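You operate a simulated robot arm through the tools that you are given. There is no shell and no other tool.

Carry out the task below with a simulated two-armed robot. There is one attempt and no reset: what you move stays moved.

TASK
Pick up the carton from the top of the grey mat with one hand, pass it to the other hand and put it on the front of the pine table. Set down upright: carton.

The check looks at the end state, three seconds after you hand in, the way a careful person would. Anything else that was tipped, shoved, dropped, spilled or broken makes it a failure.

THE ROBOT
Two 7-joint arms with three-finger grippers on one trunk, on a base that moves. Base frame: it is fixed to the floor where the robot stands at the start and does not move with it; the origin is under the middle of the robot, x ahead of it, y to its left, z up; the surface under the hand at the start is at about z = 806. Units: mm, rad, N and s.
The left shoulder is at the start at [50, 154, 979], the right one opposite. With the tool pointing down near the work surface each hand reaches from about 200 to 640 mm from the robot's upright axis, wherever it stands, measured 20 degrees to its own side. Places, roughly: front of the pine table (108x24 cm) [-2780, -3580, 780]. Payload 2.69 kg a hand.
The tool frame of a hand sits at the grasp point between the pads (the TCP): z along the fingers, y along the line on which they close. The tips reach 29 mm beyond it. The gripper opens to 120 mm; its body begins 78 mm behind the TCP.
Orientation is told as [roll, pitch, yaw] about the base's x, y, z axes, in that order, counted from this pose: with the fingers straight down and closing along the base's y, the tool's x points along the base's -x, its y along +y and its z along -z.

THE INTERFACE
- The arms move only by the tool move_arm. It takes "left_motion", "right_motion" or both (then of equal length, played together; a hand with none holds still); each is one flat list of numbers, 7 for each row, row after row: the turn, a rotation vector about the tool's x, y, z in rad, then the shift along the tool's x, y, z in mm, then the closure, from 0 (fully open) to 1 (shut). In form: [wx, wy, wz, dx, dy, dz, hand, wx, wy, wz, dx, dy, dz, hand, ...]. A call has 1 to 20 rows; each row is the pose to reach, as a shift and turn from the pose commanded when the call began, along the tool's axes at that moment. A row lasts 0.2 s, in which the tool goes at most 50 mm and 0.15 rad; a call with a longer step from one row to the next is refused whole, and so is a gripper value outside its range. A pose out of reach is approached as far as the arm can. The call stops where the force on the tool passes 40 N (or 10 N more than at its start, if that is more) or the arm is blocked; 0.2 s more then pass. The fingers move at their own pace (about 136.2 mm/s each) and stop on an object; they squeeze with about 34 N. The grip force told is the motor's: it shows also when the fingers shut on nothing. Time passes only in rows, and 0.2 s behind the last, so rows that repeat a pose let the fingers close. The reply holds the time, the measured pose of the TCP, the force on the tool along the base axes, the opening and the grip force, in the units named above and with some noise, with the torque about the TCP (base axes, N m) and any sound that the robot's microphone picked up.
- Cameras (640 x 400 px; columns grow to the right, rows downward): "scene" is now at [170.1, -13, 1148.3]; the picture's right is [-0.14, -0.99, 0.00], its down [-0.35, 0.05, -0.94] and it looks along [0.93, -0.13, -0.35] (base axes); focal length 259 px, centre (320, 200). "left" rides on the left gripper at [63, 0, -104] in its tool frame; the picture's right is [0.00, 1.00, 0.00], its down [-0.83, 0.00, -0.56] and it looks along [-0.56, 0.00, 0.83] (tool axes); focal length 275 px, centre (320, 200). "right" rides on the right gripper at [63, 0, -104] in its tool frame; the picture's right is [0.00, 1.00, 0.00], its down [-0.83, 0.00, -0.56] and it looks along [-0.56, 0.00, 0.83] (tool axes); focal length 275 px, centre (320, 200). There is no depth. A picture from a camera that has moved, and an enlarged one, comes with that camera's place and axes in the base frame and with its lens.
- snapshot(camera): a new picture of that camera. No time passes.
- slide_trunk(by): moves the trunk up (or, below 0, down) by that many mm; the arms and the scene camera ride with it, the base frame stays. It gives what a move gives, with no picture.
- base_move(legs): drives the robot by 1 to 6 legs, each [ahead, left, turn to the left] in mm, mm and rad, along the robot's own axes; the way and the turn of a leg run together, so that a leg with both is an arc; at most 1500 mm and 3.142 rad a leg. The arms and the cameras ride along, it lands a little off, and it stops where it bumps. It gives what a move gives.
- head_to(pan, tilt): turns the head with the scene camera to pan (to the left, within 1.396 rad either way) and tilt (down, from -0.506 to 1.204), counted from straight ahead of the robot (the tilt from the chest, where the trunk bows). It gives what a move gives.
- enlarge(camera, box): a new picture of the part [left, top, right, bottom] of that camera's present view, enlarged. No time passes.
- finish_job(): hands the job in; it is judged then, once.

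Nothing tells you exact positions but the pictures and the camera data. Unless the task says otherwise, let go and move clear before handing in.

The tools are called after ">>>" as name(argument=value, ...) on one line, values as JSON. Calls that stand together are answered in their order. move_arm: Moves the arms, as the interface text tells. Its arguments: {"type":"object","properties":{"left_motion":{"type":"array"},"right_motion":{"type":"array"}},"required":[]} The other tools are called the same way: slide_trunk (by) moves the trunk up or down; base_move (legs) drives the base; head_to (pan, tilt) turns the head that bears the scene camera; snapshot (camera) takes a picture; enlarge (camera, box) takes an enlarged picture of a part of a camera's view; finish_job () hands the job in.

At the start:

```text
clock: 0.0
left_tool_pos: [340.5, 37.0, 1052.7]
left_tcp_rot: [0.0, 0.001, -0.002]
left_ft_force: [1.1, -0.4, 0.0]
left_wrist_torque: [0.0, 0.0, -0.03]
left_opening: 119.6
left_grip_force: 0.1
right_tool_pos: [340.3, -220.1, 1068.1]
right_tcp_rot: [-0.001, 0.0, -0.001]
right_ft_force: [0.8, -0.2, 0.1]
right_wrist_torque: [0.0, 0.02, 0.02]
right_opening: 120.0
right_grip_force: 0.1
trunk travel left (down, up): [-350.0, 88.0]
robot x, y, heading: [0.7, -0.1, 0.001]
head pan, tilt (commanded): [-0.143, 0.363]
```

scene: 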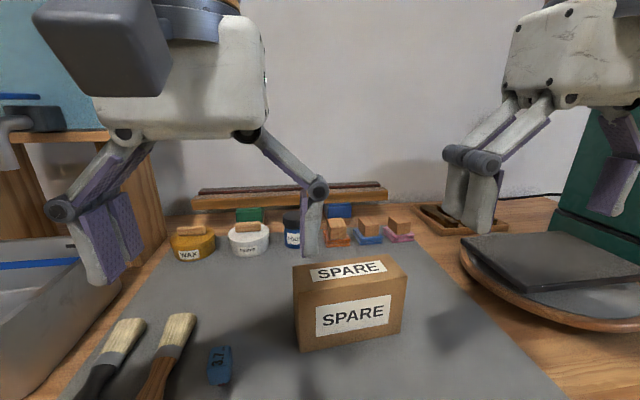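
right: 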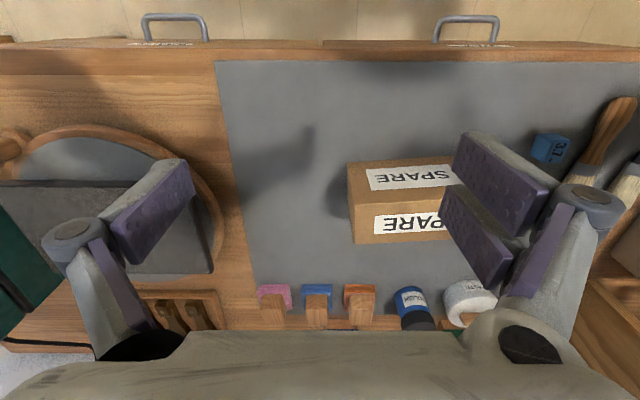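
left: 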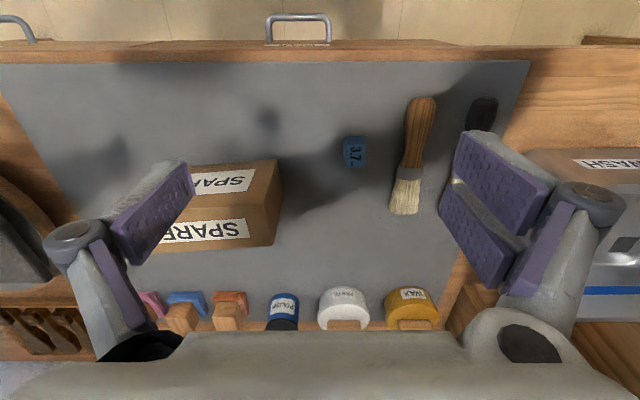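

I see the SPARE carton on the grey mat ahead, at about x 455–540, y −185 to −22, with brushes, a blue weight and jars around it. I'll take closer looks to measure it before moving anything.

>>> enlarge(camera="scene", box=[260, 230, 440, 370])

>>> enlarge(camera="right", box=[320, 120, 520, 270])

>>> enlarge(camera="left", box=[100, 120, 360, 280])

```text
2.86 times, centred on (350, 300) of scene
camera zoom: at [170.1, -13.0, 1148.3], right [-0.14, -0.99, 0.0], down [-0.35, 0.05, -0.94], along [0.93, -0.13, -0.35], focal length 740 px, centre (234, -86)
```

zoom: 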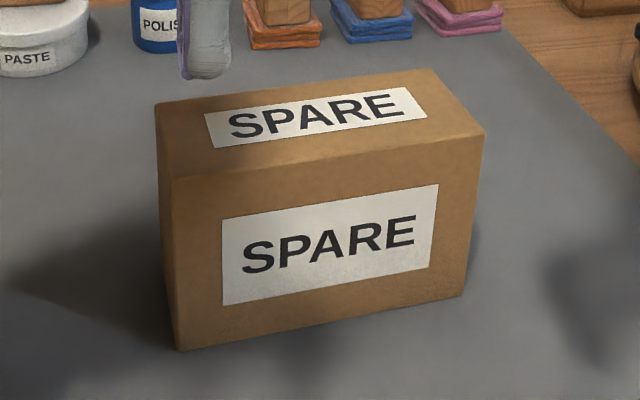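

```text
2.67 times, centred on (420, 195) of right
camera zoom: at [276.9, -221.9, 1172.6], right [0.0, 1.0, 0.0], down [0.83, 0.0, 0.56], along [0.56, 0.0, -0.83], focal length 734 px, centre (53, 213)
```

zoom: 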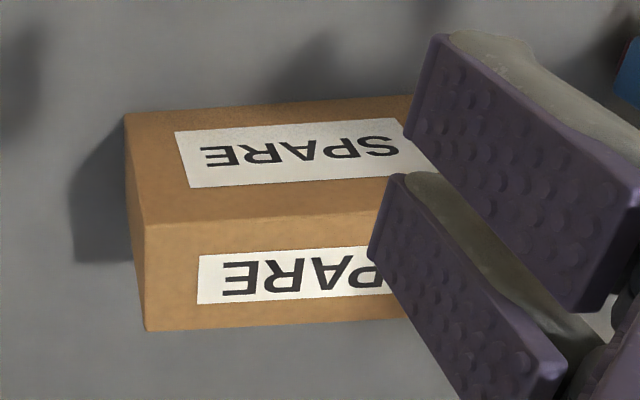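

```text
2.46 times, centred on (230, 200) of left
camera zoom: at [278.0, 37.2, 1154.8], right [0.0, 1.0, 0.0], down [0.83, 0.0, 0.56], along [0.56, 0.0, -0.83], focal length 678 px, centre (542, 200)
```

zoom: 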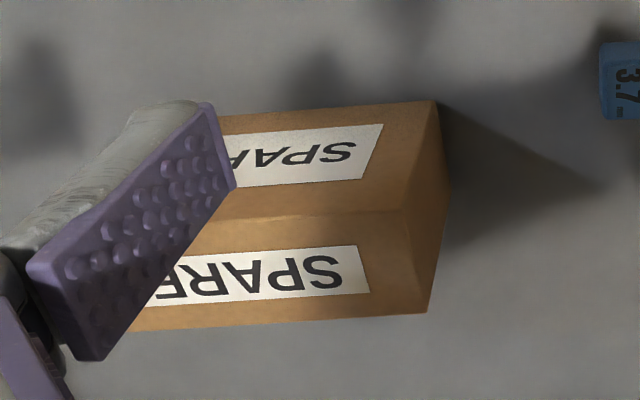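

The carton measures about 60 mm deep (x), 160 mm long (y) and 108 mm high. It is centred near [480, −101] and turned about +0.07 rad. I'll look around for the way to the pine table before planning the grasp.

>>> head_to(pan=-1.396, tilt=0.3)

>>> snapshot(camera="scene")

>>> head_to(pan=1.396, tilt=0.3)

>>> snapshot(camera="scene")

```text
clock: 1.4
left_tool_pos: [341.6, 37.4, 1051.5]
left_tcp_rot: [0.001, 0.0, 0.002]
left_ft_force: [-0.3, 0.5, 0.4]
left_wrist_torque: [0.0, -0.01, 0.04]
left_opening: 119.8
left_grip_force: 0.0
right_tool_pos: [341.2, -222.1, 1067.7]
right_tcp_rot: [0.001, 0.0, 0.001]
right_ft_force: [0.7, -0.2, 0.2]
right_wrist_torque: [0.0, -0.01, -0.02]
right_opening: 119.8
right_grip_force: 0.1
trunk travel left (down, up): [-350.0, 88.0]
robot x, y, heading: [-0.8, 2.5, 0.006]
head pan, tilt (commanded): [-1.396, 0.3]
```

```text
taken
camera scene: at [94.3, -91.7, 1154.1], right [-0.98, -0.17, 0.0], down [-0.05, 0.29, -0.96], along [0.17, -0.94, -0.3], focal length 259 px, centre (320, 200)
```

scene: 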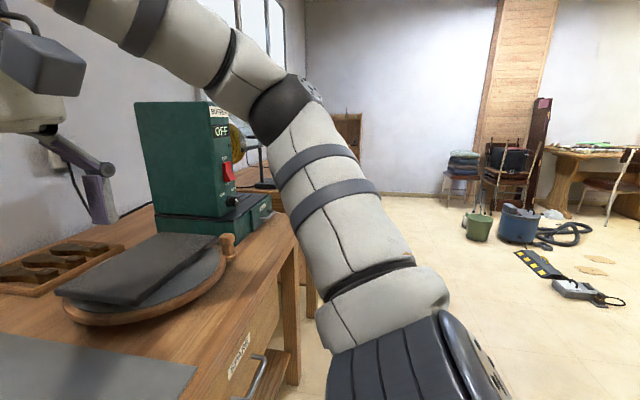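

```text
clock: 3.9
left_tool_pos: [341.0, 35.8, 1050.9]
left_tcp_rot: [0.001, 0.0, -0.001]
left_ft_force: [0.1, -0.1, 0.3]
left_wrist_torque: [-0.02, -0.03, 0.0]
left_opening: 119.9
left_grip_force: 0.0
right_tool_pos: [340.5, -222.4, 1066.8]
right_tcp_rot: [0.0, -0.001, -0.001]
right_ft_force: [-0.4, 0.7, 0.6]
right_wrist_torque: [-0.01, 0.04, 0.02]
right_opening: 120.2
right_grip_force: 0.1
trunk travel left (down, up): [-350.0, 88.0]
robot x, y, heading: [-3.6, 2.7, 0.001]
head pan, tilt (commanded): [1.396, 0.3]
```

```text
taken
camera scene: at [94.3, 92.1, 1154.1], right [0.98, -0.17, 0.0], down [-0.05, -0.29, -0.96], along [0.17, 0.94, -0.3], focal length 259 px, centre (320, 200)
```

scene: 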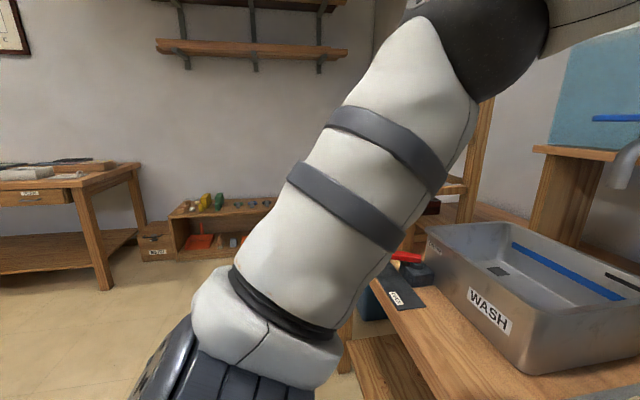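

The elbows are held up and out, with open floor behind and to the right towards the pine table. My plan is for the right hand to take the carton's right end at a 45° tilt, then the left hand takes it from above for the trip. First I'll turn both hands in free air to face their grips.

>>> head_to(pan=-0.143, tilt=0.45)

>>> move_arm(right_motion=[0, 0, 0.1366, 0, -4, 0, 0, 0, 0, 0.2733, 0, -8, 0, 0, 0, 0, 0.4099, 0, -12, 0, 0, 0, 0, 0.5465, 0, -16, 0, 0, 0, 0, 0.6832, 0, -20, 0, 0, 0, 0, 0.8198, 0, -24, 0, 0, 0, 0, 0.9565, 0, -28, 0, 0, 0, 0, 1.0931, 0, -32, 0, 0, 0, 0, 1.2297, 0, -36, 0, 0, 0, 0, 1.3664, 0, -40, 0, 0, 0, 0, 1.503, 0, -44, 0, 0], left_motion=[0, 0, 0.1366, 0, 12, 0, 0, 0, 0, 0.2733, 0, 24, 0, 0, 0, 0, 0.4099, 0, 36, 0, 0, 0, 0, 0.5465, 0, 48, 0, 0, 0, 0, 0.6832, 0, 60, 0, 0, 0, 0, 0.8198, 0, 72, 0, 0, 0, 0, 0.9565, 0, 84, 0, 0, 0, 0, 1.0931, 0, 96, 0, 0, 0, 0, 1.2297, 0, 108, 0, 0, 0, 0, 1.3664, 0, 120, 0, 0, 0, 0, 1.503, 0, 132, 0, 0])

>>> snapshot(camera="scene")

```text
clock: 5.5
left_tool_pos: [341.8, 37.3, 1051.4]
left_tcp_rot: [0.002, 0.0, 0.0]
left_ft_force: [0.6, 0.6, -0.4]
left_wrist_torque: [0.01, -0.01, 0.01]
left_opening: 119.8
left_grip_force: 0.1
right_tool_pos: [340.8, -222.7, 1068.0]
right_tcp_rot: [-0.001, 0.0, 0.0]
right_ft_force: [0.2, 0.2, 0.7]
right_wrist_torque: [0.01, -0.02, -0.02]
right_opening: 119.9
right_grip_force: 0.0
trunk travel left (down, up): [-350.0, 88.0]
robot x, y, heading: [-0.1, -1.1, -0.005]
head pan, tilt (commanded): [-0.143, 0.45]
```

```text
clock: 7.9
left_tool_pos: [341.0, 169.4, 1050.3]
left_tcp_rot: [0.0, 0.0, -1.506]
left_ft_force: [-0.1, 0.7, 0.3]
left_wrist_torque: [0.0, -0.03, 0.01]
left_opening: 120.1
left_grip_force: 0.1
right_tool_pos: [346.9, -257.6, 1055.2]
right_tcp_rot: [0.001, 0.0, -1.505]
right_ft_force: [0.3, -0.5, 0.3]
right_wrist_torque: [-0.02, -0.02, -0.02]
right_opening: 120.0
right_grip_force: 0.0
right hand out of reach, approached as far as the arm can: row 4, 5, 6, 7, 8, 9, 10, 11
trunk travel left (down, up): [-350.0, 88.0]
robot x, y, heading: [-0.5, -1.3, 0.001]
head pan, tilt (commanded): [-0.143, 0.45]
```

```text
taken
camera scene: at [169.0, -12.8, 1140.2], right [-0.14, -0.99, 0.0], down [-0.43, 0.06, -0.9], along [0.89, -0.13, -0.44], focal length 259 px, centre (320, 200)
```

scene: 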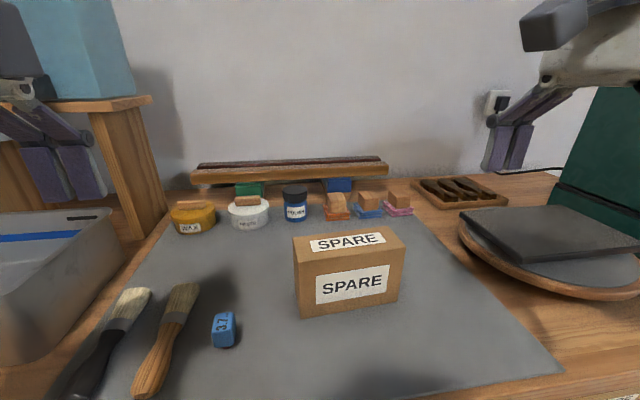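

The yaw is reachable for both hands and the view of the carton is now clear. I'll take a sharper look to refine its corners.

>>> enlarge(camera="scene", box=[270, 215, 430, 325])

>>> snapshot(camera="right")

>>> snapshot(camera="left")

```text
3.64 times, centred on (350, 270) of scene
camera zoom: at [169.0, -12.8, 1140.2], right [-0.14, -0.99, 0.0], down [-0.43, 0.06, -0.9], along [0.89, -0.13, -0.44], focal length 942 px, centre (211, -54)
```

zoom: 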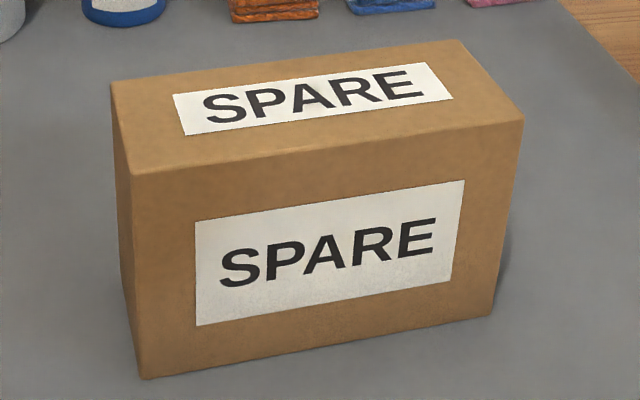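

```text
taken
camera right: at [342.3, -195.0, 1159.5], right [1.0, 0.07, 0.0], down [0.06, -0.83, 0.56], along [0.04, -0.55, -0.83], focal length 275 px, centre (320, 200)
```

right: 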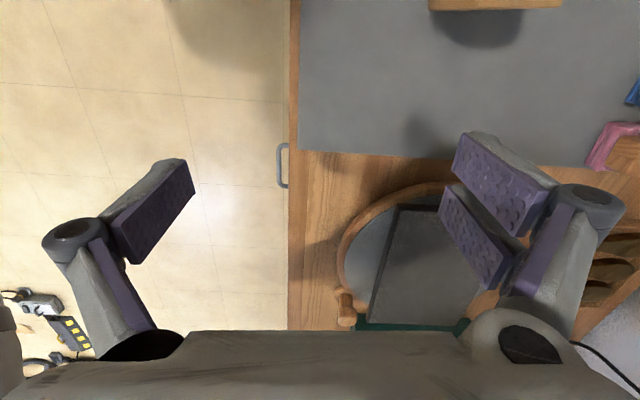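

```text
taken
camera left: at [337.3, 231.5, 1154.2], right [1.0, 0.06, 0.0], down [0.05, -0.83, 0.56], along [0.03, -0.55, -0.83], focal length 275 px, centre (320, 200)
```

left: 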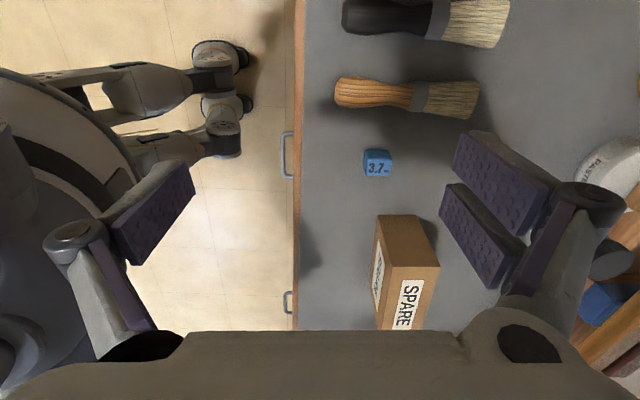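

Refined: the carton is centred at about [483, −101], turned +0.073 rad, with its top at z ≈ 913. I'll tilt the right hand 45° towards the carton's right end at a standoff above and to the right of it.

>>> move_arm(right_motion=[0, 0.131, 0, 0, 24.5, 10.8, 0, 0, 0.262, 0, 0, 49, 21.7, 0, 0, 0.393, 0, 0, 73.5, 32.5, 0, 0, 0.524, 0, 0, 98, 43.3, 0, 0, 0.655, 0, 0, 122.4, 54.2, 0, 0, 0.785, 0, 0, 146.9, 65, 0])

>>> snapshot(camera="scene")

>>> snapshot(camera="right")

```text
clock: 9.3
left_tool_pos: [342.6, 167.8, 1049.9]
left_tcp_rot: [0.001, 0.001, -1.502]
left_ft_force: [0.5, -0.2, -0.4]
left_wrist_torque: [0.02, 0.01, 0.01]
left_opening: 120.0
left_grip_force: 0.0
right_tool_pos: [491.9, -247.1, 989.9]
right_tcp_rot: [0.002, 0.787, -1.503]
right_ft_force: [-0.4, 0.2, -0.6]
right_wrist_torque: [-0.01, 0.01, 0.0]
right_opening: 120.1
right_grip_force: 0.0
trunk travel left (down, up): [-350.0, 88.0]
robot x, y, heading: [-0.4, -0.6, -0.002]
head pan, tilt (commanded): [-0.143, 0.45]
```

```text
taken
camera scene: at [169.6, -13.0, 1140.0], right [-0.14, -0.99, 0.0], down [-0.43, 0.06, -0.9], along [0.89, -0.13, -0.44], focal length 259 px, centre (320, 200)
```

scene: 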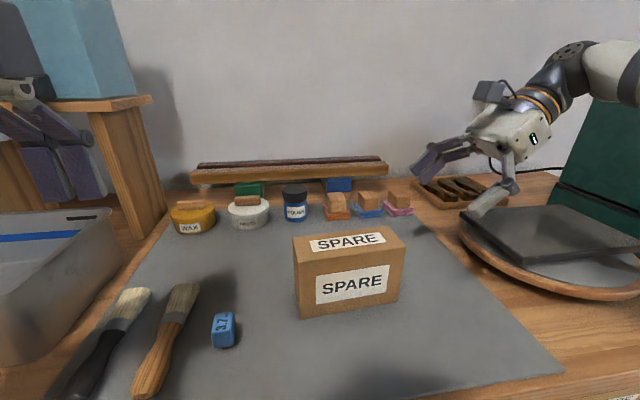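

```text
taken
camera right: at [493.7, -277.1, 1107.8], right [1.0, 0.07, 0.0], down [0.07, -0.98, -0.2], along [-0.01, 0.2, -0.98], focal length 275 px, centre (320, 200)
```

right: 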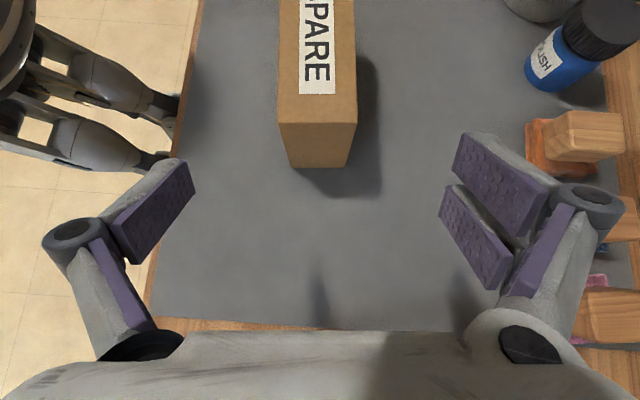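

The right hand is well placed, with its closing centre matching the carton's mid-plane to within a couple of millimetres. Next I'll go down along the tilted axis to straddle the right end, still open.

>>> move_arm(right_motion=[0, 0, 0, -3, 0, 25, 0, 0, 0, 0, -6, 0, 50, 0, 0, 0, 0, -9, 0, 75, 0, 0, 0, 0, -11, 0, 95, 0, 0, 0, 0, -11.4, 0, 115, 0, 0, 0, 0, -11.4, -0.4, 130, 0, 0, 0, 0, -11.4, -0.4, 137, 0])

>>> snapshot(camera="scene")

>>> snapshot(camera="right")

>>> snapshot(camera="left")

```text
clock: 10.9
left_tool_pos: [340.9, 168.4, 1048.8]
left_tcp_rot: [0.0, 0.0, -1.503]
left_ft_force: [0.6, 0.0, 1.0]
left_wrist_torque: [0.02, -0.02, 0.03]
left_opening: 119.8
left_grip_force: 0.2
right_tool_pos: [485.5, -159.3, 884.1]
right_tcp_rot: [0.0, 0.784, -1.503]
right_ft_force: [-0.7, -0.3, 0.7]
right_wrist_torque: [-0.01, 0.03, -0.02]
right_opening: 120.1
right_grip_force: 0.1
trunk travel left (down, up): [-350.0, 88.0]
robot x, y, heading: [-0.7, -3.3, -0.005]
head pan, tilt (commanded): [-0.143, 0.45]
```

```text
taken
camera scene: at [169.0, -12.9, 1140.2], right [-0.14, -0.99, 0.0], down [-0.43, 0.06, -0.9], along [0.89, -0.13, -0.44], focal length 259 px, centre (320, 200)
```

scene: 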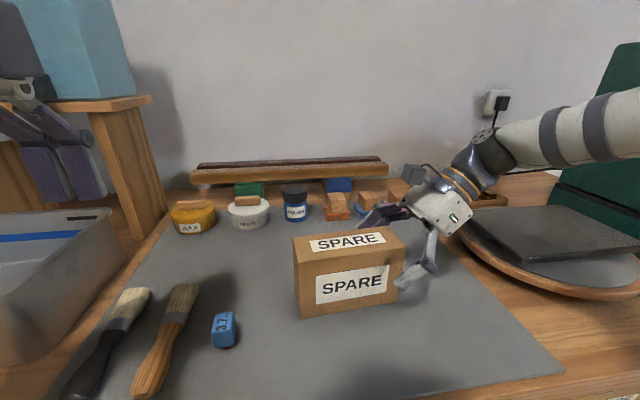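

```text
taken
camera right: at [487.2, -189.1, 1002.7], right [1.0, 0.07, 0.0], down [0.07, -0.98, -0.19], along [-0.01, 0.19, -0.98], focal length 275 px, centre (320, 200)
```

right: 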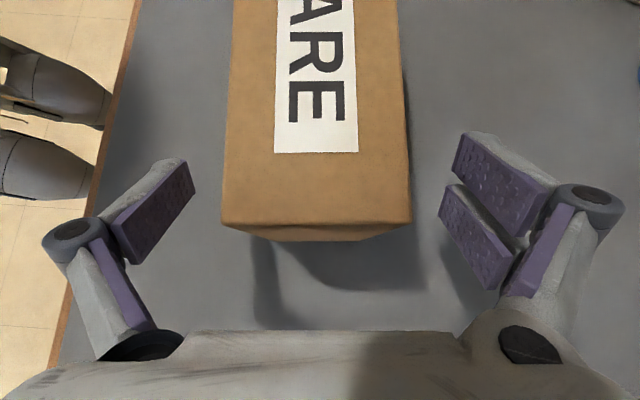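

```text
taken
camera left: at [337.2, 231.2, 1154.2], right [1.0, 0.06, 0.0], down [0.05, -0.83, 0.56], along [0.04, -0.55, -0.83], focal length 275 px, centre (320, 200)
```

left: 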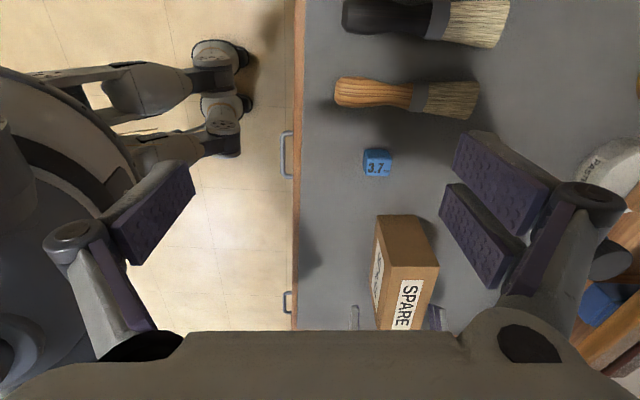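

The right fingers straddle the carton's right end with even gaps and touch nothing. I'll close the hand now.

>>> move_arm(right_motion=[0, 0, 0, 0, 0, 0, 0.5, 0, 0, 0, 0, 0, 0, 1, 0, 0, 0, 0, 0, 0, 1, 0, 0, 0, 0, 0, 0, 1, 0, 0, 0, 0, 0, 0, 1])

>>> snapshot(camera="right")

>>> enlarge(camera="scene", box=[270, 165, 510, 325])

```text
clock: 12.1
left_tool_pos: [342.0, 167.8, 1049.6]
left_tcp_rot: [0.0, 0.001, -1.505]
left_ft_force: [-0.1, -1.0, -0.1]
left_wrist_torque: [-0.02, 0.01, 0.03]
left_opening: 120.2
left_grip_force: 0.0
right_tool_pos: [485.2, -159.9, 883.6]
right_tcp_rot: [0.001, 0.786, -1.502]
right_ft_force: [0.1, 0.0, -0.2]
right_wrist_torque: [0.06, -0.11, 0.12]
right_opening: 61.9
right_grip_force: 34.1
trunk travel left (down, up): [-350.0, 88.0]
robot x, y, heading: [0.9, 0.7, 0.003]
head pan, tilt (commanded): [-0.143, 0.45]
```

```text
taken
camera right: at [487.2, -189.1, 1003.1], right [1.0, 0.07, 0.0], down [0.07, -0.98, -0.19], along [-0.01, 0.19, -0.98], focal length 275 px, centre (320, 200)
```

right: 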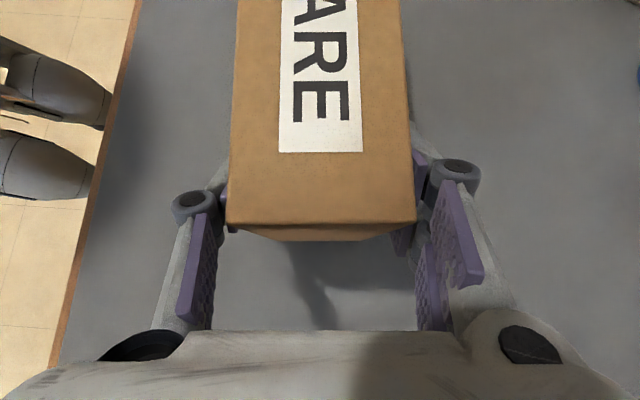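

```text
2.50 times, centred on (390, 245) of scene
camera zoom: at [169.0, -12.9, 1140.2], right [-0.14, -0.99, 0.0], down [-0.43, 0.06, -0.9], along [0.89, -0.13, -0.44], focal length 647 px, centre (145, 88)
```

zoom: 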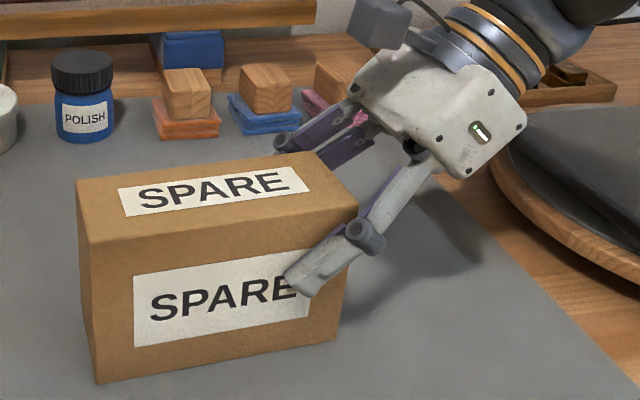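

The right hand holds the carton (opening 62 mm, grip 34 N). I'll lift it gently straight up a little and check for slip.

>>> move_arm(right_motion=[0, 0, 0, 3.5, 0, -3.5, 1, 0, 0, 0, 7.1, 0, -7.1, 1, 0, 0, 0, 14.1, 0, -14.1, 1, 0, 0, 0, 21.2, 0, -21.2, 1, 0, 0, 0, 28.3, 0, -28.3, 1])

>>> enlarge(camera="scene", box=[270, 165, 510, 325])

```text
clock: 13.3
left_tool_pos: [341.9, 169.5, 1049.9]
left_tcp_rot: [0.001, 0.0, -1.503]
left_ft_force: [0.3, -0.4, 0.0]
left_wrist_torque: [0.01, -0.01, 0.0]
left_opening: 120.2
left_grip_force: 0.1
right_tool_pos: [485.5, -159.0, 925.2]
right_tcp_rot: [0.0, 0.787, -1.504]
right_ft_force: [-0.1, -0.8, -3.3]
right_wrist_torque: [-0.19, -0.02, -0.02]
right_opening: 61.7
right_grip_force: 33.0
trunk travel left (down, up): [-350.0, 88.0]
robot x, y, heading: [2.6, 1.1, -0.003]
head pan, tilt (commanded): [-0.143, 0.45]
```

```text
2.50 times, centred on (390, 245) of scene
camera zoom: at [169.1, -12.9, 1140.1], right [-0.14, -0.99, 0.0], down [-0.43, 0.06, -0.9], along [0.89, -0.13, -0.44], focal length 647 px, centre (145, 88)
```

zoom: 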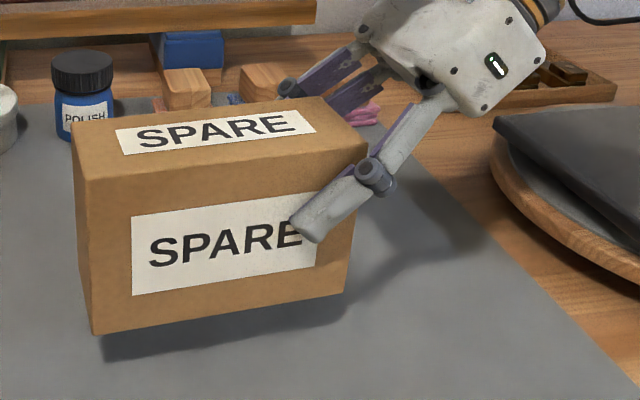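

The lift is clean: the carton is light (about 3.3 N), stays level and shows no slip. I'll carry it to the middle in front of the trunk for the pass.

>>> move_arm(right_motion=[0, 0, 0, 10, 0, -5, 1, 0, 0, 0, 20, -5, -2, 1, 0, 0, 0, 32, -12, 7, 1, 0, 0, 0, 45, -19, 17, 1, 0, 0, 0, 57, -25, 26, 1, 0, 0, 0, 69, -31, 35, 1, 0, 0, 0, 79.7, -37.1, 44.3, 1, 0, 0, 0, 79.7, -37.1, 44.3, 1])

>>> snapshot(camera="scene")

>>> snapshot(camera="left")

>>> snapshot(camera="right")

```text
clock: 15.1
left_tool_pos: [341.5, 168.2, 1050.4]
left_tcp_rot: [0.001, 0.001, -1.502]
left_ft_force: [0.6, 0.2, 0.7]
left_wrist_torque: [-0.01, -0.02, -0.02]
left_opening: 120.0
left_grip_force: 0.1
right_tool_pos: [443.9, -74.1, 948.8]
right_tcp_rot: [-0.001, 0.784, -1.505]
right_ft_force: [0.8, 0.3, -2.9]
right_wrist_torque: [-0.21, -0.02, 0.0]
right_opening: 61.8
right_grip_force: 34.1
trunk travel left (down, up): [-350.0, 88.0]
robot x, y, heading: [0.8, 0.8, 0.002]
head pan, tilt (commanded): [-0.143, 0.45]
```

```text
taken
camera scene: at [169.2, -13.0, 1140.1], right [-0.14, -0.99, 0.0], down [-0.43, 0.06, -0.9], along [0.89, -0.13, -0.44], focal length 259 px, centre (320, 200)
```

scene: 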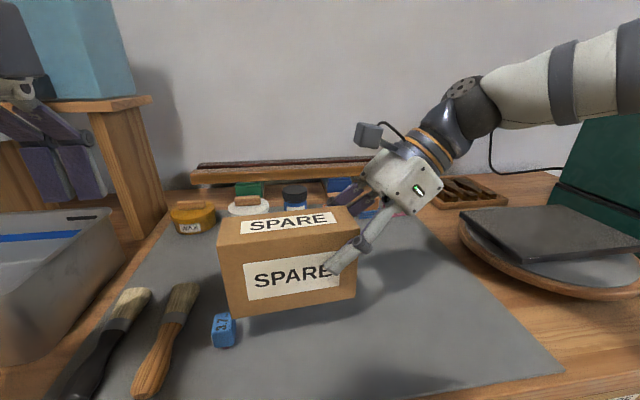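

```text
taken
camera left: at [337.4, 231.1, 1154.2], right [1.0, 0.06, 0.0], down [0.05, -0.83, 0.56], along [0.03, -0.55, -0.83], focal length 275 px, centre (320, 200)
```

left: 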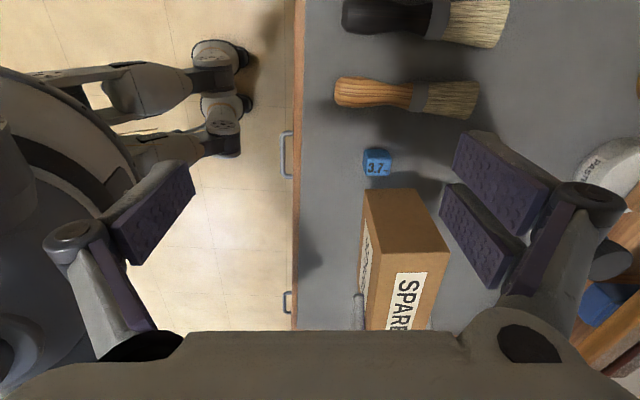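

```text
taken
camera right: at [444.8, -104.0, 1067.9], right [1.0, 0.07, 0.0], down [0.07, -0.98, -0.19], along [-0.01, 0.19, -0.98], focal length 275 px, centre (320, 200)
```

right: 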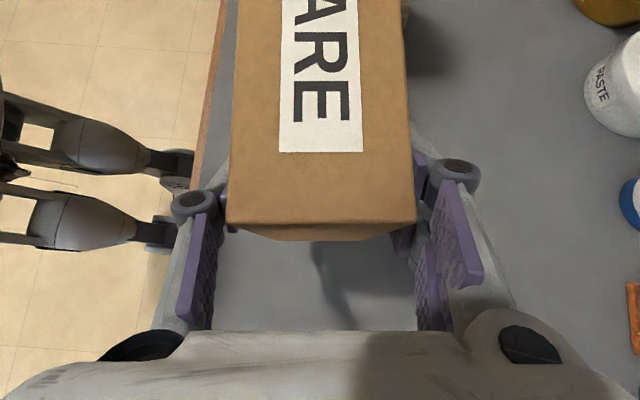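

The carton is held level at centre, spanning y −95 to 65 with its top at z ≈ 979. I'll bring the left hand open over its left half, staying above it.

>>> move_arm(left_motion=[0, 0, 0, -26.2, 14.3, 1.7, 0, 0, 0, 0, -52.4, 28.5, 3.3, 0, 0, 0, 0, -78.6, 42.8, 5, 0, 0, 0, 0, -104.8, 57, 6.7, 0, 0, 0, 0, -131, 71.3, 8.3, 0, 0, 0, 0, -157.2, 85.5, 10, 0])

>>> snapshot(camera="left")

>>> snapshot(camera="scene")

>>> snapshot(camera="right")

```text
clock: 16.5
left_tool_pos: [436.6, 16.4, 1038.0]
left_tcp_rot: [0.002, -0.001, -1.503]
left_ft_force: [0.2, -0.7, -0.9]
left_wrist_torque: [-0.01, -0.01, 0.05]
left_opening: 119.9
left_grip_force: 0.0
right_tool_pos: [443.4, -74.4, 948.7]
right_tcp_rot: [-0.001, 0.787, -1.504]
right_ft_force: [0.2, -0.6, -2.8]
right_wrist_torque: [-0.2, -0.02, 0.0]
right_opening: 61.8
right_grip_force: 34.1
trunk travel left (down, up): [-350.0, 88.0]
robot x, y, heading: [0.5, -3.5, -0.002]
head pan, tilt (commanded): [-0.143, 0.45]
```

```text
taken
camera left: at [431.9, 79.8, 1143.3], right [1.0, 0.06, 0.0], down [0.05, -0.83, 0.56], along [0.04, -0.56, -0.83], focal length 275 px, centre (320, 200)
```

left: 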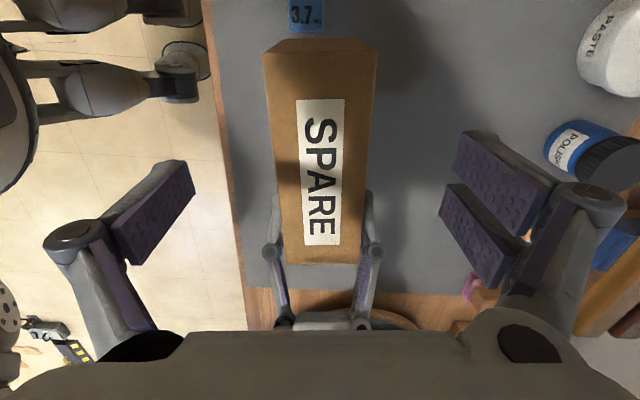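

```text
taken
camera scene: at [169.4, -13.4, 1140.1], right [-0.14, -0.99, 0.0], down [-0.43, 0.06, -0.9], along [0.89, -0.13, -0.44], focal length 259 px, centre (320, 200)
```

scene: 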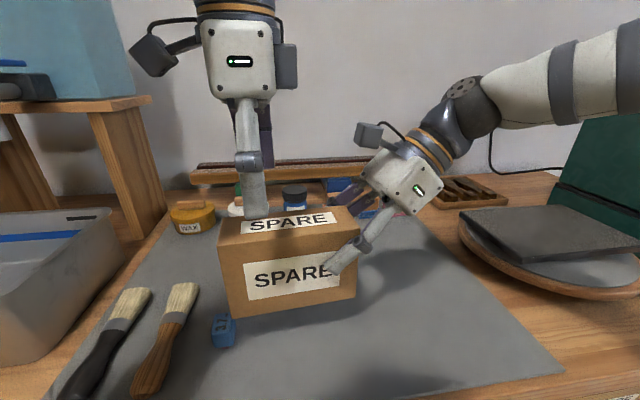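

```text
taken
camera right: at [445.1, -104.6, 1067.8], right [1.0, 0.07, 0.0], down [0.07, -0.98, -0.19], along [-0.01, 0.19, -0.98], focal length 275 px, centre (320, 200)
```

right: 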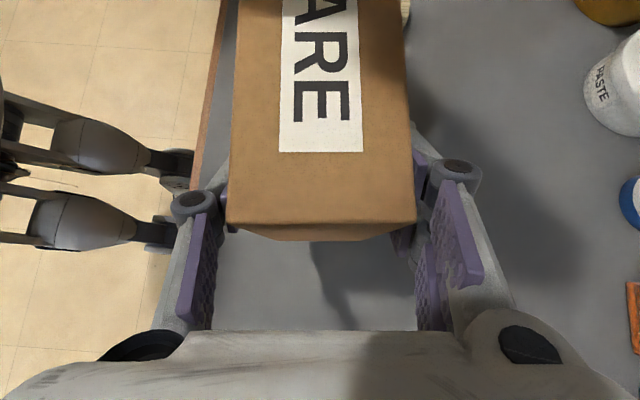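

The left hand is centred over the carton about 50 mm from its left end, and the two grippers have plenty of room between them. I'll lower the left hand over it.

>>> move_arm(left_motion=[0, 0, 0, 0, 0, 20, 0, 0, 0, 0, 0, 0, 40, 0, 0, 0, 0, 0, 0, 60, 0, 0, 0, 0, 0, 0, 75, 0, 0, 0, 0, 0, 0, 87, 0])

>>> snapshot(camera="left")

>>> snapshot(camera="scene")

```text
clock: 17.7
left_tool_pos: [436.5, 18.2, 951.8]
left_tcp_rot: [0.001, -0.002, -1.504]
left_ft_force: [-0.1, 0.6, -0.3]
left_wrist_torque: [-0.03, -0.03, 0.02]
left_opening: 120.1
left_grip_force: 0.1
right_tool_pos: [444.0, -75.1, 950.3]
right_tcp_rot: [0.0, 0.785, -1.501]
right_ft_force: [-0.1, 0.1, -2.5]
right_wrist_torque: [-0.2, -0.03, -0.02]
right_opening: 61.5
right_grip_force: 34.3
trunk travel left (down, up): [-350.0, 88.0]
robot x, y, heading: [-1.8, -0.8, -0.002]
head pan, tilt (commanded): [-0.143, 0.45]
```

```text
taken
camera left: at [432.4, 80.6, 1058.0], right [1.0, 0.06, 0.0], down [0.05, -0.83, 0.56], along [0.03, -0.56, -0.83], focal length 275 px, centre (320, 200)
```

left: 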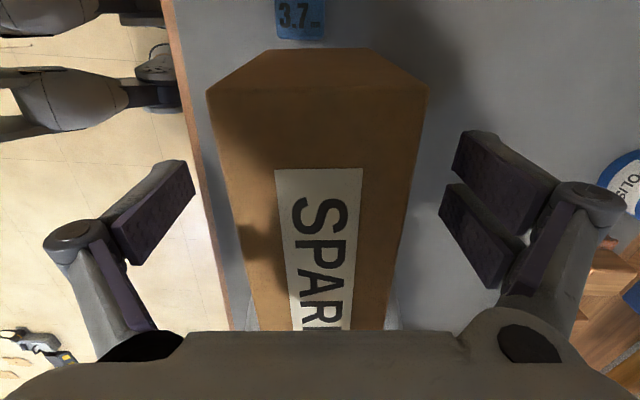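

```text
taken
camera scene: at [169.2, -12.9, 1140.1], right [-0.14, -0.99, 0.0], down [-0.43, 0.06, -0.9], along [0.89, -0.13, -0.44], focal length 259 px, centre (320, 200)
```

scene: 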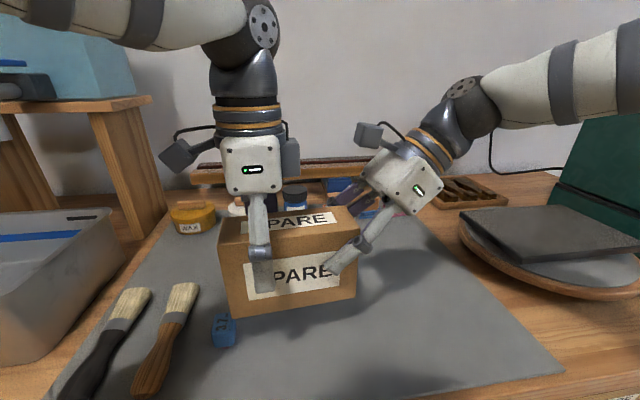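

The left fingers are on both sides of the carton with nothing touching. I'll close the left hand while the right keeps holding.

>>> move_arm(left_motion=[0, 0, 0, 0, 0, 0, 0.5, 0, 0, 0, 0, 0, 0, 1, 0, 0, 0, 0, 0, 0, 1, 0, 0, 0, 0, 0, 0, 1, 0, 0, 0, 0, 0, 0, 1])

>>> snapshot(camera="left")

>>> enlarge(camera="scene", box=[180, 120, 460, 340])

```text
clock: 18.9
left_tool_pos: [437.6, 18.1, 953.7]
left_tcp_rot: [-0.001, 0.001, -1.502]
left_ft_force: [-1.9, -0.8, 2.5]
left_wrist_torque: [-0.07, 0.15, 0.16]
left_opening: 61.9
left_grip_force: 34.0
right_tool_pos: [444.3, -74.8, 949.3]
right_tcp_rot: [-0.001, 0.785, -1.504]
right_ft_force: [1.5, 0.4, -6.7]
right_wrist_torque: [-0.37, -0.13, -0.39]
right_opening: 61.8
right_grip_force: 34.3
trunk travel left (down, up): [-350.0, 88.0]
robot x, y, heading: [1.7, -7.6, 0.002]
head pan, tilt (commanded): [-0.143, 0.45]
```

```text
taken
camera left: at [432.3, 80.6, 1058.2], right [1.0, 0.06, 0.0], down [0.05, -0.83, 0.56], along [0.03, -0.56, -0.83], focal length 275 px, centre (320, 200)
```

left: 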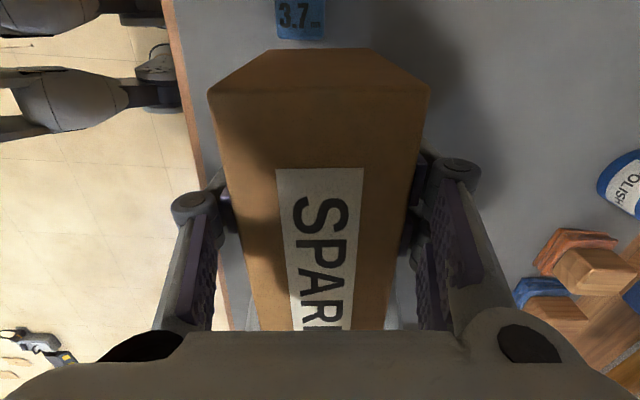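

```text
1.82 times, centred on (320, 230) of scene
camera zoom: at [169.2, -12.9, 1140.1], right [-0.14, -0.99, 0.0], down [-0.43, 0.06, -0.9], along [0.89, -0.13, -0.44], focal length 471 px, centre (320, 146)
```

zoom: 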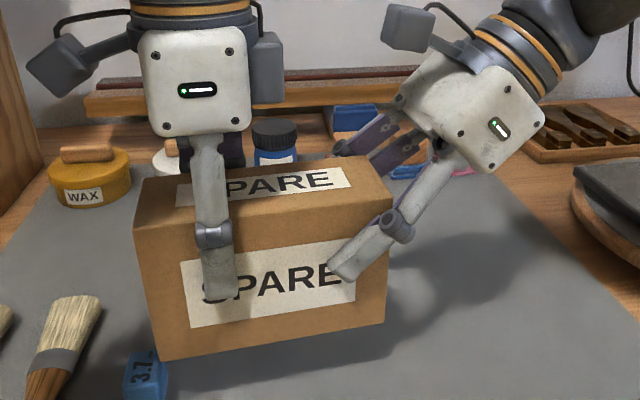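

Both hands now hold the carton (62 mm, 34 N each). I'll open the right hand and withdraw it back along its own axis.

>>> move_arm(right_motion=[0, 0, 0, 0, 0, 0, 0.5, 0, 0, 0, 0, 0, 0, 0, 0, 0, 0, 0, 0, 0, 0, 0, 0, 0, 0, 0, 0, 0])

>>> enlarge(camera="scene", box=[180, 120, 460, 340])

```text
clock: 19.9
left_tool_pos: [437.8, 18.0, 953.6]
left_tcp_rot: [0.001, 0.0, -1.503]
left_ft_force: [-0.3, 0.0, 0.8]
left_wrist_torque: [0.13, 0.02, 0.01]
left_opening: 61.8
left_grip_force: 34.0
right_tool_pos: [442.8, -73.9, 949.1]
right_tcp_rot: [0.001, 0.786, -1.504]
right_ft_force: [0.0, -0.3, -0.3]
right_wrist_torque: [-0.03, 0.04, -0.01]
right_opening: 120.0
right_grip_force: 0.0
trunk travel left (down, up): [-350.0, 88.0]
robot x, y, heading: [-0.1, 0.1, 0.001]
head pan, tilt (commanded): [-0.143, 0.45]
```

```text
1.82 times, centred on (320, 230) of scene
camera zoom: at [169.2, -12.9, 1140.1], right [-0.14, -0.99, 0.0], down [-0.43, 0.06, -0.9], along [0.89, -0.13, -0.44], focal length 471 px, centre (320, 146)
```

zoom: 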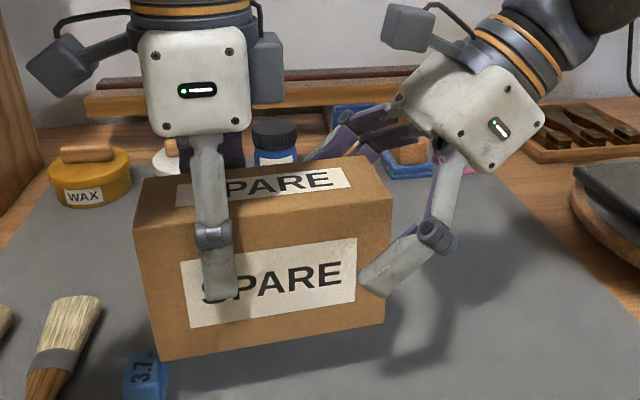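

The right hand is open and the carton hangs in the left hand alone. I'll withdraw the right hand.

>>> move_arm(right_motion=[0, 0, 0, 0, 0, -25, 0, 0, 0, 0, 0, 0, -50, 0, 0, 0, 0, 0, 0, -75, 0, 0, 0, 0, 0, 0, -100, 0, 0, 0, 0, 0, 0, -125, 0, 0, 0, 0, 0, 0, -150, 0])

>>> snapshot(camera="scene")

>>> snapshot(camera="left")

```text
clock: 21.3
left_tool_pos: [436.2, 18.0, 954.2]
left_tcp_rot: [0.001, -0.001, -1.503]
left_ft_force: [0.1, 0.6, 0.1]
left_wrist_torque: [0.11, 0.02, 0.0]
left_opening: 61.7
left_grip_force: 33.9
right_tool_pos: [448.1, -180.8, 1055.5]
right_tcp_rot: [-0.001, 0.786, -1.505]
right_ft_force: [0.1, -0.5, 0.0]
right_wrist_torque: [-0.01, 0.02, 0.0]
right_opening: 119.9
right_grip_force: 0.0
trunk travel left (down, up): [-350.0, 88.0]
robot x, y, heading: [2.8, -1.8, 0.0]
head pan, tilt (commanded): [-0.143, 0.45]
```

```text
taken
camera scene: at [169.1, -13.0, 1140.1], right [-0.14, -0.99, 0.0], down [-0.43, 0.06, -0.9], along [0.89, -0.13, -0.44], focal length 259 px, centre (320, 200)
```

scene: 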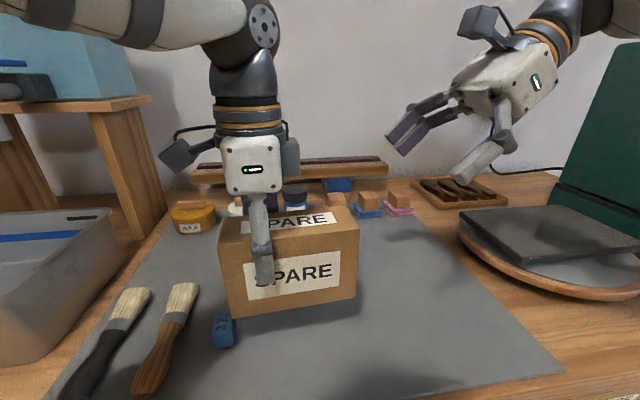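

```text
taken
camera left: at [432.3, 80.5, 1058.2], right [1.0, 0.06, 0.0], down [0.05, -0.83, 0.56], along [0.03, -0.55, -0.83], focal length 275 px, centre (320, 200)
```

left: 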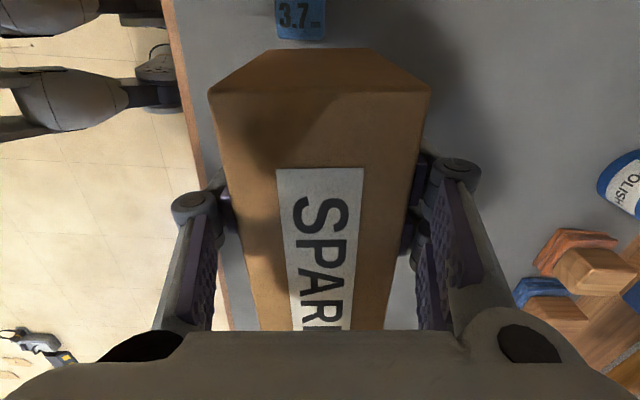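

The pass is done: the left hand holds the carton level and the right hand is clear. I'll raise the carton and fold the right hand back in before leaving the bench.

>>> move_arm(right_motion=[0, -0.131, 0, -8.8, -18, -7.6, 0, 0, -0.262, 0, -17.6, -36, -15.3, 0, 0, -0.393, 0, -26.5, -54, -23, 0, 0, -0.524, 0, -35.3, -72, -30.6, 0, 0, -0.655, 0, -44.1, -90, -38.3, 0, 0, -0.785, 0, -52.9, -108, -45.9, 0], left_motion=[0, 0, 0, 0, 0, -10, 1, 0, 0, 0, 0, 0, -20, 1, 0, 0, 0, 0, 0, -30, 1, 0, 0, 0, 0, 0, -40, 1, 0, 0, 0, 0, 0, -50, 1, 0, 0, 0, 0, 0, -60, 1])

>>> snapshot(camera="scene")

```text
clock: 22.7
left_tool_pos: [438.1, 18.1, 1013.7]
left_tcp_rot: [0.001, 0.001, -1.502]
left_ft_force: [-0.7, -0.7, -2.8]
left_wrist_torque: [0.08, 0.03, -0.03]
left_opening: 61.5
left_grip_force: 34.6
right_tool_pos: [346.6, -256.9, 1050.6]
right_tcp_rot: [0.001, -0.002, -1.506]
right_ft_force: [-0.4, 0.5, -0.2]
right_wrist_torque: [-0.01, 0.01, -0.01]
right_opening: 120.0
right_grip_force: 0.0
trunk travel left (down, up): [-350.0, 88.0]
robot x, y, heading: [-1.0, -0.8, 0.002]
head pan, tilt (commanded): [-0.143, 0.45]
```

```text
taken
camera scene: at [169.0, -12.9, 1140.2], right [-0.14, -0.99, 0.0], down [-0.43, 0.06, -0.9], along [0.89, -0.13, -0.44], focal length 259 px, centre (320, 200)
```

scene: 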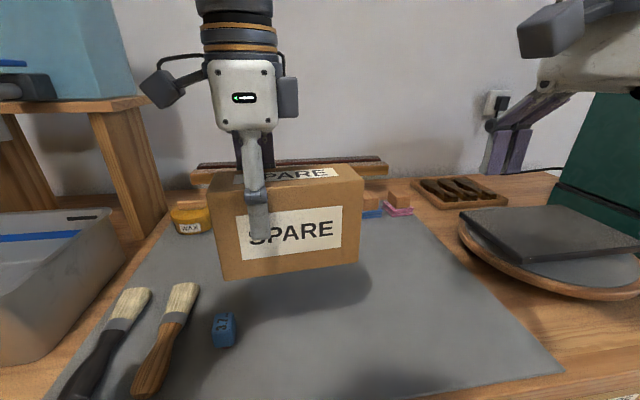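

The carton is secure in the left hand and everything is clear above the mat. I'll back straight away from the bench a short way and look around.

>>> base_move(legs=[[-350, 0, 0]])

>>> head_to(pan=-1.396, tilt=0.35)

>>> snapshot(camera="scene")

>>> head_to(pan=1.396, tilt=0.35)

>>> snapshot(camera="scene")

```text
clock: 25.0
left_tool_pos: [82.8, 17.0, 1013.1]
left_tcp_rot: [0.0, -0.001, -1.507]
left_ft_force: [-0.6, -0.6, -3.8]
left_wrist_torque: [0.12, 0.03, 0.03]
left_opening: 61.9
left_grip_force: 34.6
right_tool_pos: [-7.7, -257.7, 1051.4]
right_tcp_rot: [-0.001, -0.001, -1.507]
right_ft_force: [-0.1, -0.4, 0.0]
right_wrist_torque: [0.02, -0.03, 0.02]
right_opening: 120.2
right_grip_force: 0.0
trunk travel left (down, up): [-350.0, 88.0]
robot x, y, heading: [-352.5, 5.1, -0.005]
head pan, tilt (commanded): [-0.143, 0.45]
```

```text
clock: 26.5
left_tool_pos: [84.0, 16.6, 1014.0]
left_tcp_rot: [0.001, 0.0, -1.508]
left_ft_force: [-0.4, 1.1, -3.7]
left_wrist_torque: [0.12, 0.04, -0.02]
left_opening: 61.2
left_grip_force: 34.0
right_tool_pos: [-8.1, -257.2, 1050.9]
right_tcp_rot: [0.001, -0.001, -1.508]
right_ft_force: [-0.7, 0.8, -0.5]
right_wrist_torque: [-0.02, -0.03, -0.01]
right_opening: 119.9
right_grip_force: 0.1
trunk travel left (down, up): [-350.0, 88.0]
robot x, y, heading: [-356.7, 5.6, -0.003]
head pan, tilt (commanded): [-1.396, 0.351]
```

```text
taken
camera scene: at [-259.7, -91.1, 1149.3], right [-0.99, -0.17, 0.0], down [-0.06, 0.34, -0.94], along [0.16, -0.93, -0.34], focal length 259 px, centre (320, 200)
```

scene: 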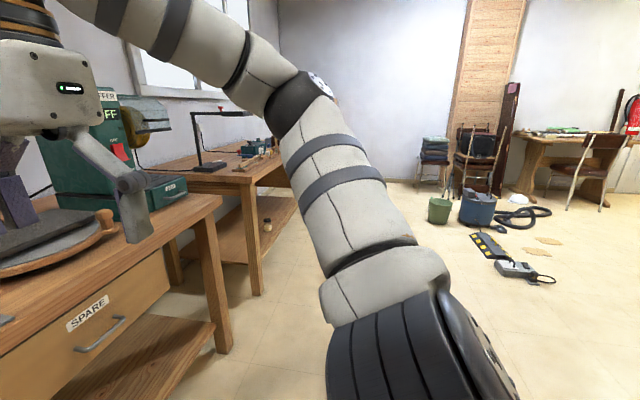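

```text
clock: 28.9
left_tool_pos: [84.1, 15.7, 1012.2]
left_tcp_rot: [0.0, 0.0, -1.508]
left_ft_force: [-0.2, 0.2, -2.6]
left_wrist_torque: [0.13, -0.02, 0.0]
left_opening: 61.5
left_grip_force: 33.9
right_tool_pos: [-8.5, -257.4, 1050.1]
right_tcp_rot: [-0.001, -0.001, -1.509]
right_ft_force: [0.3, 0.4, 0.3]
right_wrist_torque: [-0.02, 0.0, -0.02]
right_opening: 119.9
right_grip_force: 0.1
trunk travel left (down, up): [-350.0, 88.0]
robot x, y, heading: [-351.8, -1.4, -0.008]
head pan, tilt (commanded): [1.396, 0.351]
```

```text
taken
camera scene: at [-258.8, 92.3, 1149.4], right [0.98, -0.18, 0.0], down [-0.06, -0.34, -0.94], along [0.17, 0.92, -0.34], focal length 259 px, centre (320, 200)
```

scene: 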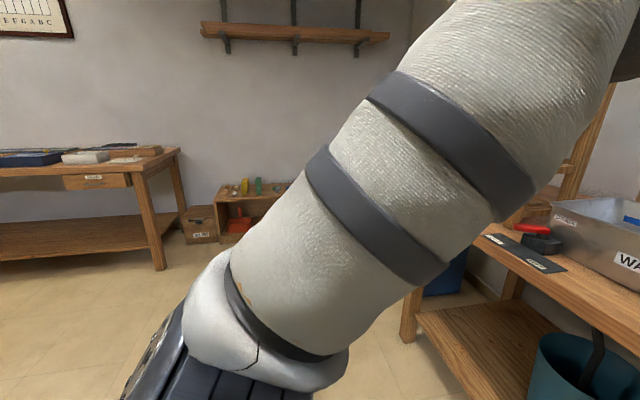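

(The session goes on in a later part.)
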